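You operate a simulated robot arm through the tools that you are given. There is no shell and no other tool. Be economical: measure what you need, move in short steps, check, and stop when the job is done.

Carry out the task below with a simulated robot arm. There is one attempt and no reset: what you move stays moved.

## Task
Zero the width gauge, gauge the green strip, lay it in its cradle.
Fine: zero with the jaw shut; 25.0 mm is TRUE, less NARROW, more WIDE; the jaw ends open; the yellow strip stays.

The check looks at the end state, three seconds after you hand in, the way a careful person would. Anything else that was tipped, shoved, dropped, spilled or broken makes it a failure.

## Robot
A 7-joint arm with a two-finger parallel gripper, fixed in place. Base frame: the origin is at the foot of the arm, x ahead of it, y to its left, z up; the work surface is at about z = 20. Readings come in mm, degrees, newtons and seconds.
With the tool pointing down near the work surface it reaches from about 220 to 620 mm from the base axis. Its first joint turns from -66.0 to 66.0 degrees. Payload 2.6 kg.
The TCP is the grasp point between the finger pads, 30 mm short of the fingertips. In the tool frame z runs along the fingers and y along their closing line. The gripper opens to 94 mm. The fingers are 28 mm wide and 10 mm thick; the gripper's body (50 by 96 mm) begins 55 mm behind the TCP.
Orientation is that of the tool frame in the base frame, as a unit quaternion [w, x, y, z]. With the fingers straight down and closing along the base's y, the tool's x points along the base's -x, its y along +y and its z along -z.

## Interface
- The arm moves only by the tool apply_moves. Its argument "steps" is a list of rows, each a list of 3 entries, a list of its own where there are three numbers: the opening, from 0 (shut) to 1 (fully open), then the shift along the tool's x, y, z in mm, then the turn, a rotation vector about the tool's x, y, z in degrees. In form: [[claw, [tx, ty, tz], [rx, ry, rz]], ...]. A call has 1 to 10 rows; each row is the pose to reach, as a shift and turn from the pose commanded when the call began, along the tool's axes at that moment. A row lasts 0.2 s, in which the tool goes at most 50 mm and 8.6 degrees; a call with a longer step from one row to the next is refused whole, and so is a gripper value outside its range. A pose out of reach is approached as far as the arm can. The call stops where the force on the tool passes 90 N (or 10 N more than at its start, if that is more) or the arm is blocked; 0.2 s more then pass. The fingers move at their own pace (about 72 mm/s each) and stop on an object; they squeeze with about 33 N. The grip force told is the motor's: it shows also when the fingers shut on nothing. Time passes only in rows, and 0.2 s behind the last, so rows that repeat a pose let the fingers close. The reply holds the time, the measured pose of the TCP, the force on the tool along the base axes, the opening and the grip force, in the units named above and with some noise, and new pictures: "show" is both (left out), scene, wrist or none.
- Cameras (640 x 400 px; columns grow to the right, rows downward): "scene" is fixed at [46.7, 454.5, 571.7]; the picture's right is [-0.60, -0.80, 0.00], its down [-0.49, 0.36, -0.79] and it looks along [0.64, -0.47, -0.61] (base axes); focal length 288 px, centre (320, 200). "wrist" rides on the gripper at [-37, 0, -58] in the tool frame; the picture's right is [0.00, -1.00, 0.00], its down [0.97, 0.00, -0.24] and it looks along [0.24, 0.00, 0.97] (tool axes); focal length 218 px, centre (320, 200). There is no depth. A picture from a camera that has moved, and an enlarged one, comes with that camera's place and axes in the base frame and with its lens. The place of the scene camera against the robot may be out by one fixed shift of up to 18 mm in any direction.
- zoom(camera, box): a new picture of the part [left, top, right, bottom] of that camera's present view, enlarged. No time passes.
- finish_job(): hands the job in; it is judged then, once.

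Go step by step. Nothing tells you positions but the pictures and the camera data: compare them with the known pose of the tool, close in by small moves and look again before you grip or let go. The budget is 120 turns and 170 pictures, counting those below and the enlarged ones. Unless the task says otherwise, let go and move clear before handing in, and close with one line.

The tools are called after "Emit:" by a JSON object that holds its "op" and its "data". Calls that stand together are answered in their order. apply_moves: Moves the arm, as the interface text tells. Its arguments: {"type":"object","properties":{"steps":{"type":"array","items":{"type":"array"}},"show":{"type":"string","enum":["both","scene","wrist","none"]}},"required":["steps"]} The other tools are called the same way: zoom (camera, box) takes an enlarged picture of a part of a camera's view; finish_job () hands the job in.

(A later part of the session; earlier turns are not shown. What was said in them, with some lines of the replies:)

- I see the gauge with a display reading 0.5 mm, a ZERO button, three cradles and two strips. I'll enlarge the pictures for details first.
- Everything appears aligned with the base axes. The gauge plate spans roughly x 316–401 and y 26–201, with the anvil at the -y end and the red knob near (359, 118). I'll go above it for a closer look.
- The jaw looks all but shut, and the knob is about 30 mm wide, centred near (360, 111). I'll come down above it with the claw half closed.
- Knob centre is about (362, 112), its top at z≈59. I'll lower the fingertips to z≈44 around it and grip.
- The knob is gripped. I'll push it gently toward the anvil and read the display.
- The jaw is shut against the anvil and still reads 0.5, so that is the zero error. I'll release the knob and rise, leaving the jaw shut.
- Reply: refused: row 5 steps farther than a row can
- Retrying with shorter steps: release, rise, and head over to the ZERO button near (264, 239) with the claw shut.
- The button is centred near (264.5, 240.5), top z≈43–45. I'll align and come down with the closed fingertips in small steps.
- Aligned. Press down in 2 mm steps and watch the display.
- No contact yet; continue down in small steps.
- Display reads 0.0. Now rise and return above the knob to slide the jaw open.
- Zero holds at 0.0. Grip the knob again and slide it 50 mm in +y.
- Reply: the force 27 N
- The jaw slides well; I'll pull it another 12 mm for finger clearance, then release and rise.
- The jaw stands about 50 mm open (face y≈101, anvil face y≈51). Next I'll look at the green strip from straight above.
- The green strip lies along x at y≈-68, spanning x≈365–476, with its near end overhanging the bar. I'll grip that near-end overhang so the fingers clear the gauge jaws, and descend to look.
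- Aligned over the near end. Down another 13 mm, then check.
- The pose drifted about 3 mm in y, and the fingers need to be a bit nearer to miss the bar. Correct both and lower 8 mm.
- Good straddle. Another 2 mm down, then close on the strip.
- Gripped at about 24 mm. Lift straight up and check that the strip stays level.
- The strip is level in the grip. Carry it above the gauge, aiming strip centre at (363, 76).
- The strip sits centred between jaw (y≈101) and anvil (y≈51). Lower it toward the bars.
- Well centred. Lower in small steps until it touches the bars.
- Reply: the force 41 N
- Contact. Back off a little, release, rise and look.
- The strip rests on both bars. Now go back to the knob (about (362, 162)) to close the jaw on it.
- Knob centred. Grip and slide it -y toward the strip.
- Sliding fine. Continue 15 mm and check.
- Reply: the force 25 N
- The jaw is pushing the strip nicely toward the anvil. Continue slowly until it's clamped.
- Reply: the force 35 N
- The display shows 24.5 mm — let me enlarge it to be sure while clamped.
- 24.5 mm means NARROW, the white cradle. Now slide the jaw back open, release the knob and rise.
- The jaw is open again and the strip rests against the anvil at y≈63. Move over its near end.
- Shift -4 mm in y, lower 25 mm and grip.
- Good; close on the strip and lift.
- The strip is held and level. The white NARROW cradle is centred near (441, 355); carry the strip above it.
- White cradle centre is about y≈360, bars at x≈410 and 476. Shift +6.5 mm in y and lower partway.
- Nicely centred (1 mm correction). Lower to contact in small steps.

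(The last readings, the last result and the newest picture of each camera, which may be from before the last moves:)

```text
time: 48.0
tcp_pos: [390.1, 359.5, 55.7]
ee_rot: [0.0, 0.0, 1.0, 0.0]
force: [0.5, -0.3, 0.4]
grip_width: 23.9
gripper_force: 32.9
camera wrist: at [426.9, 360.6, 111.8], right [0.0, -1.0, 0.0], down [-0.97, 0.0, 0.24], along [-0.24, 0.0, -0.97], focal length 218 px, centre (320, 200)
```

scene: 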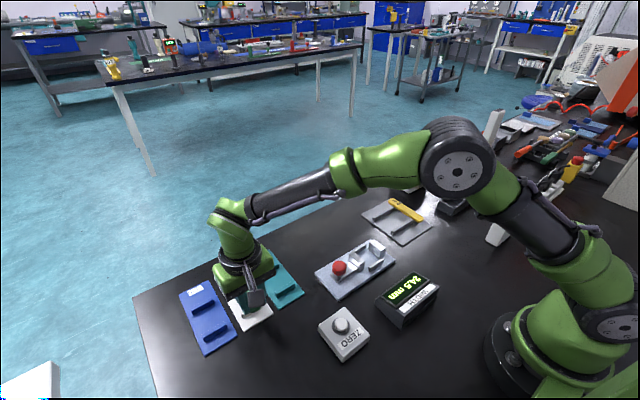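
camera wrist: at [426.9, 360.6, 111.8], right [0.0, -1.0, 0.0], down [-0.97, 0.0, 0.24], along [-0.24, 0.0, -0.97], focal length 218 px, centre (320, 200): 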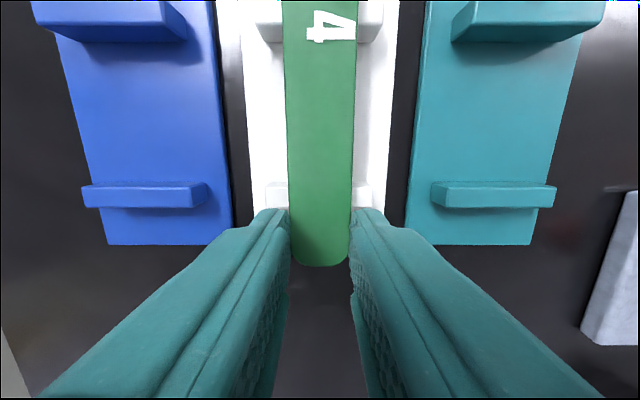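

Emit:
{"op": "apply_moves", "data": {"steps": [[0.15, [0, 0, 1], [0, 0, 0]], [0.15, [0, 0, 2], [0, 0, 0]], [0.15, [0, 0, 2], [0, 0, 0]]], "show": "none"}}

```text
time: 48.8
tcp_pos: [389.1, 359.3, 52.2]
ee_rot: [0.0, -0.001, 1.0, 0.0]
force: [0.5, -0.1, 0.1]
grip_width: 24.0
gripper_force: 33.2
```

Emit:
{"op": "apply_moves", "data": {"steps": [[0.15, [0, 0, 1], [0, 0, 0]], [0.15, [0, 0, 2], [0, 0, 0]], [0.15, [0, 0, 2], [0, 0, 0]]], "show": "wrist"}}

Emit:
{"op": "zoom", "data": {"camera": "scene", "box": [200, 270, 280, 340]}}

```text
time: 49.6
tcp_pos: [388.5, 359.4, 52.2]
ee_rot: [0.0, 0.001, 1.0, 0.001]
force: [-8.3, -9.3, 20.1]
grip_width: 23.5
gripper_force: 33.6
camera wrist: at [426.2, 360.7, 109.5], right [0.0, -1.0, 0.0], down [-0.97, 0.0, 0.24], along [-0.24, 0.0, -0.97], focal length 218 px, centre (320, 200)
```

wrist: 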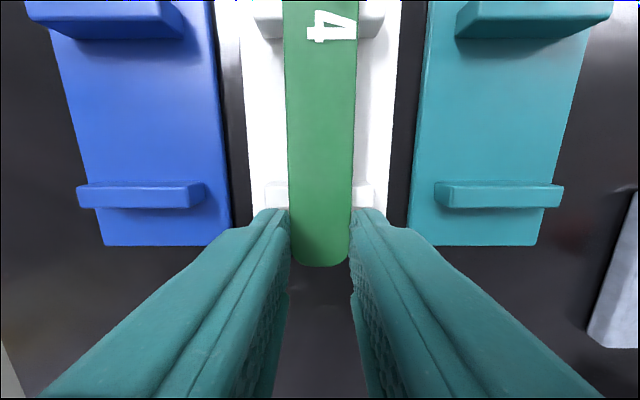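

```text
5.71 times, centred on (240, 305) of scene
camera zoom: at [46.6, 454.4, 571.8], right [-0.6, -0.8, 0.0], down [-0.49, 0.36, -0.79], along [0.64, -0.47, -0.61], focal length 1645 px, centre (777, -400)
```

zoom: 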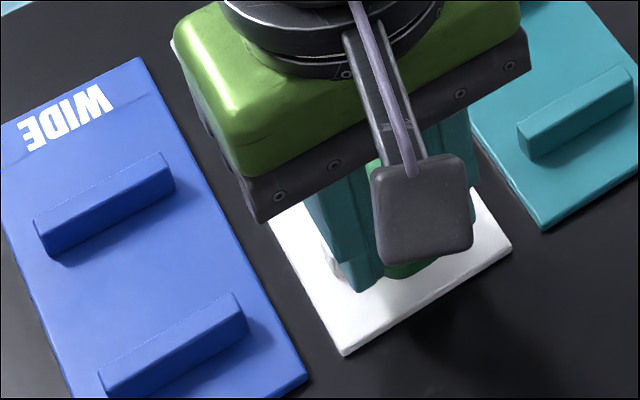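

Contact at expected height. Ease off, open modestly, rise straight up and look.

Emit:
{"op": "apply_moves", "data": {"steps": [[0.15, [0, 0, -0.7], [0, 0, 0]], [0.3, [0, 0, -0.7], [0, 0, 0]], [0.42, [0, 0, -0.7], [0, 0, 0]], [0.42, [0, 0, -0.7], [0, 0, 0]], [0.42, [0, 0, -30], [0, 0, 0]], [0.42, [0, 0, -75], [0, 0, 0]], [0.42, [20, -20, -110], [0, 0, 0]], [0.42, [45, -50, -130], [0, 0, 0]], [0.42, [45, -50, -130], [0, 0, 0]]]}}

Emit:
{"op": "zoom", "data": {"camera": "scene", "box": [170, 240, 300, 360]}}

Emit:
{"op": "zoom", "data": {"camera": "wrist", "box": [160, 0, 400, 200]}}

```text
time: 51.6
tcp_pos: [349.3, 310.7, 186.9]
ee_rot: [0.0, -0.001, 1.0, 0.0]
force: [0.5, -0.5, -0.5]
grip_width: 39.8
gripper_force: 0.0
camera wrist: at [385.3, 310.9, 243.6], right [0.0, -1.0, 0.0], down [-0.97, 0.0, 0.24], along [-0.24, 0.0, -0.97], focal length 218 px, centre (320, 200)
```

scene: 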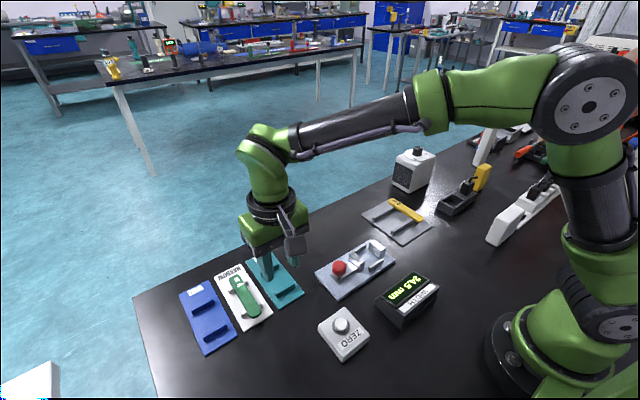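
wrist: 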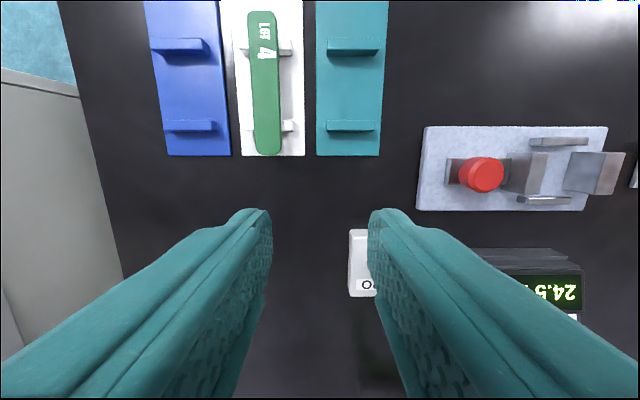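

```text
3.33 times, centred on (235, 300) of scene
camera zoom: at [46.7, 454.5, 571.7], right [-0.6, -0.8, 0.0], down [-0.49, 0.36, -0.79], along [0.64, -0.47, -0.61], focal length 959 px, centre (603, -133)
```

zoom: 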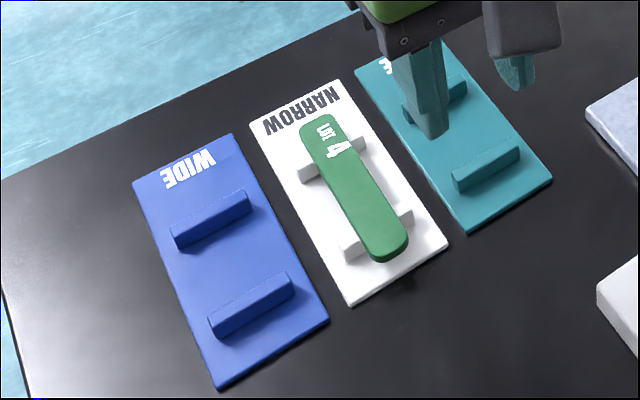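

```text
2.00 times, centred on (280, 100) of wrist
camera zoom: at [385.3, 310.9, 243.6], right [0.0, -1.0, 0.0], down [-0.97, 0.0, 0.24], along [-0.24, 0.0, -0.97], focal length 436 px, centre (400, 400)
```

zoom: 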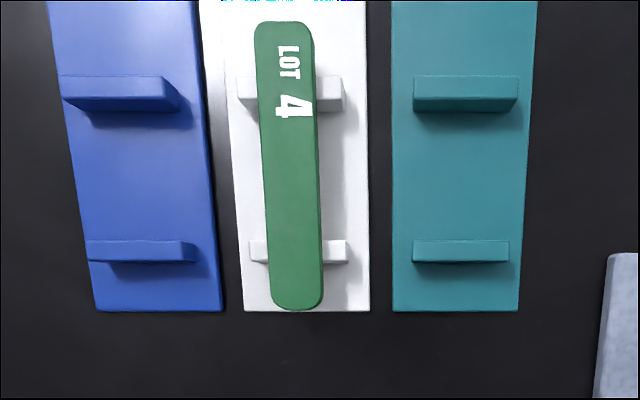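

The strip lies on both bars of the NARROW cradle. The jaw is open, the yellow strip is in place and the arm is clear, so I'm handing in.

Emit:
{"op": "finish_job", "data": {}}

```text
The job is handed in.
```

I zeroed the gauge with the jaw shut, and the green strip then read 24.5 mm. I laid it in the NARROW cradle, left the jaw open and did not touch the yellow strip.
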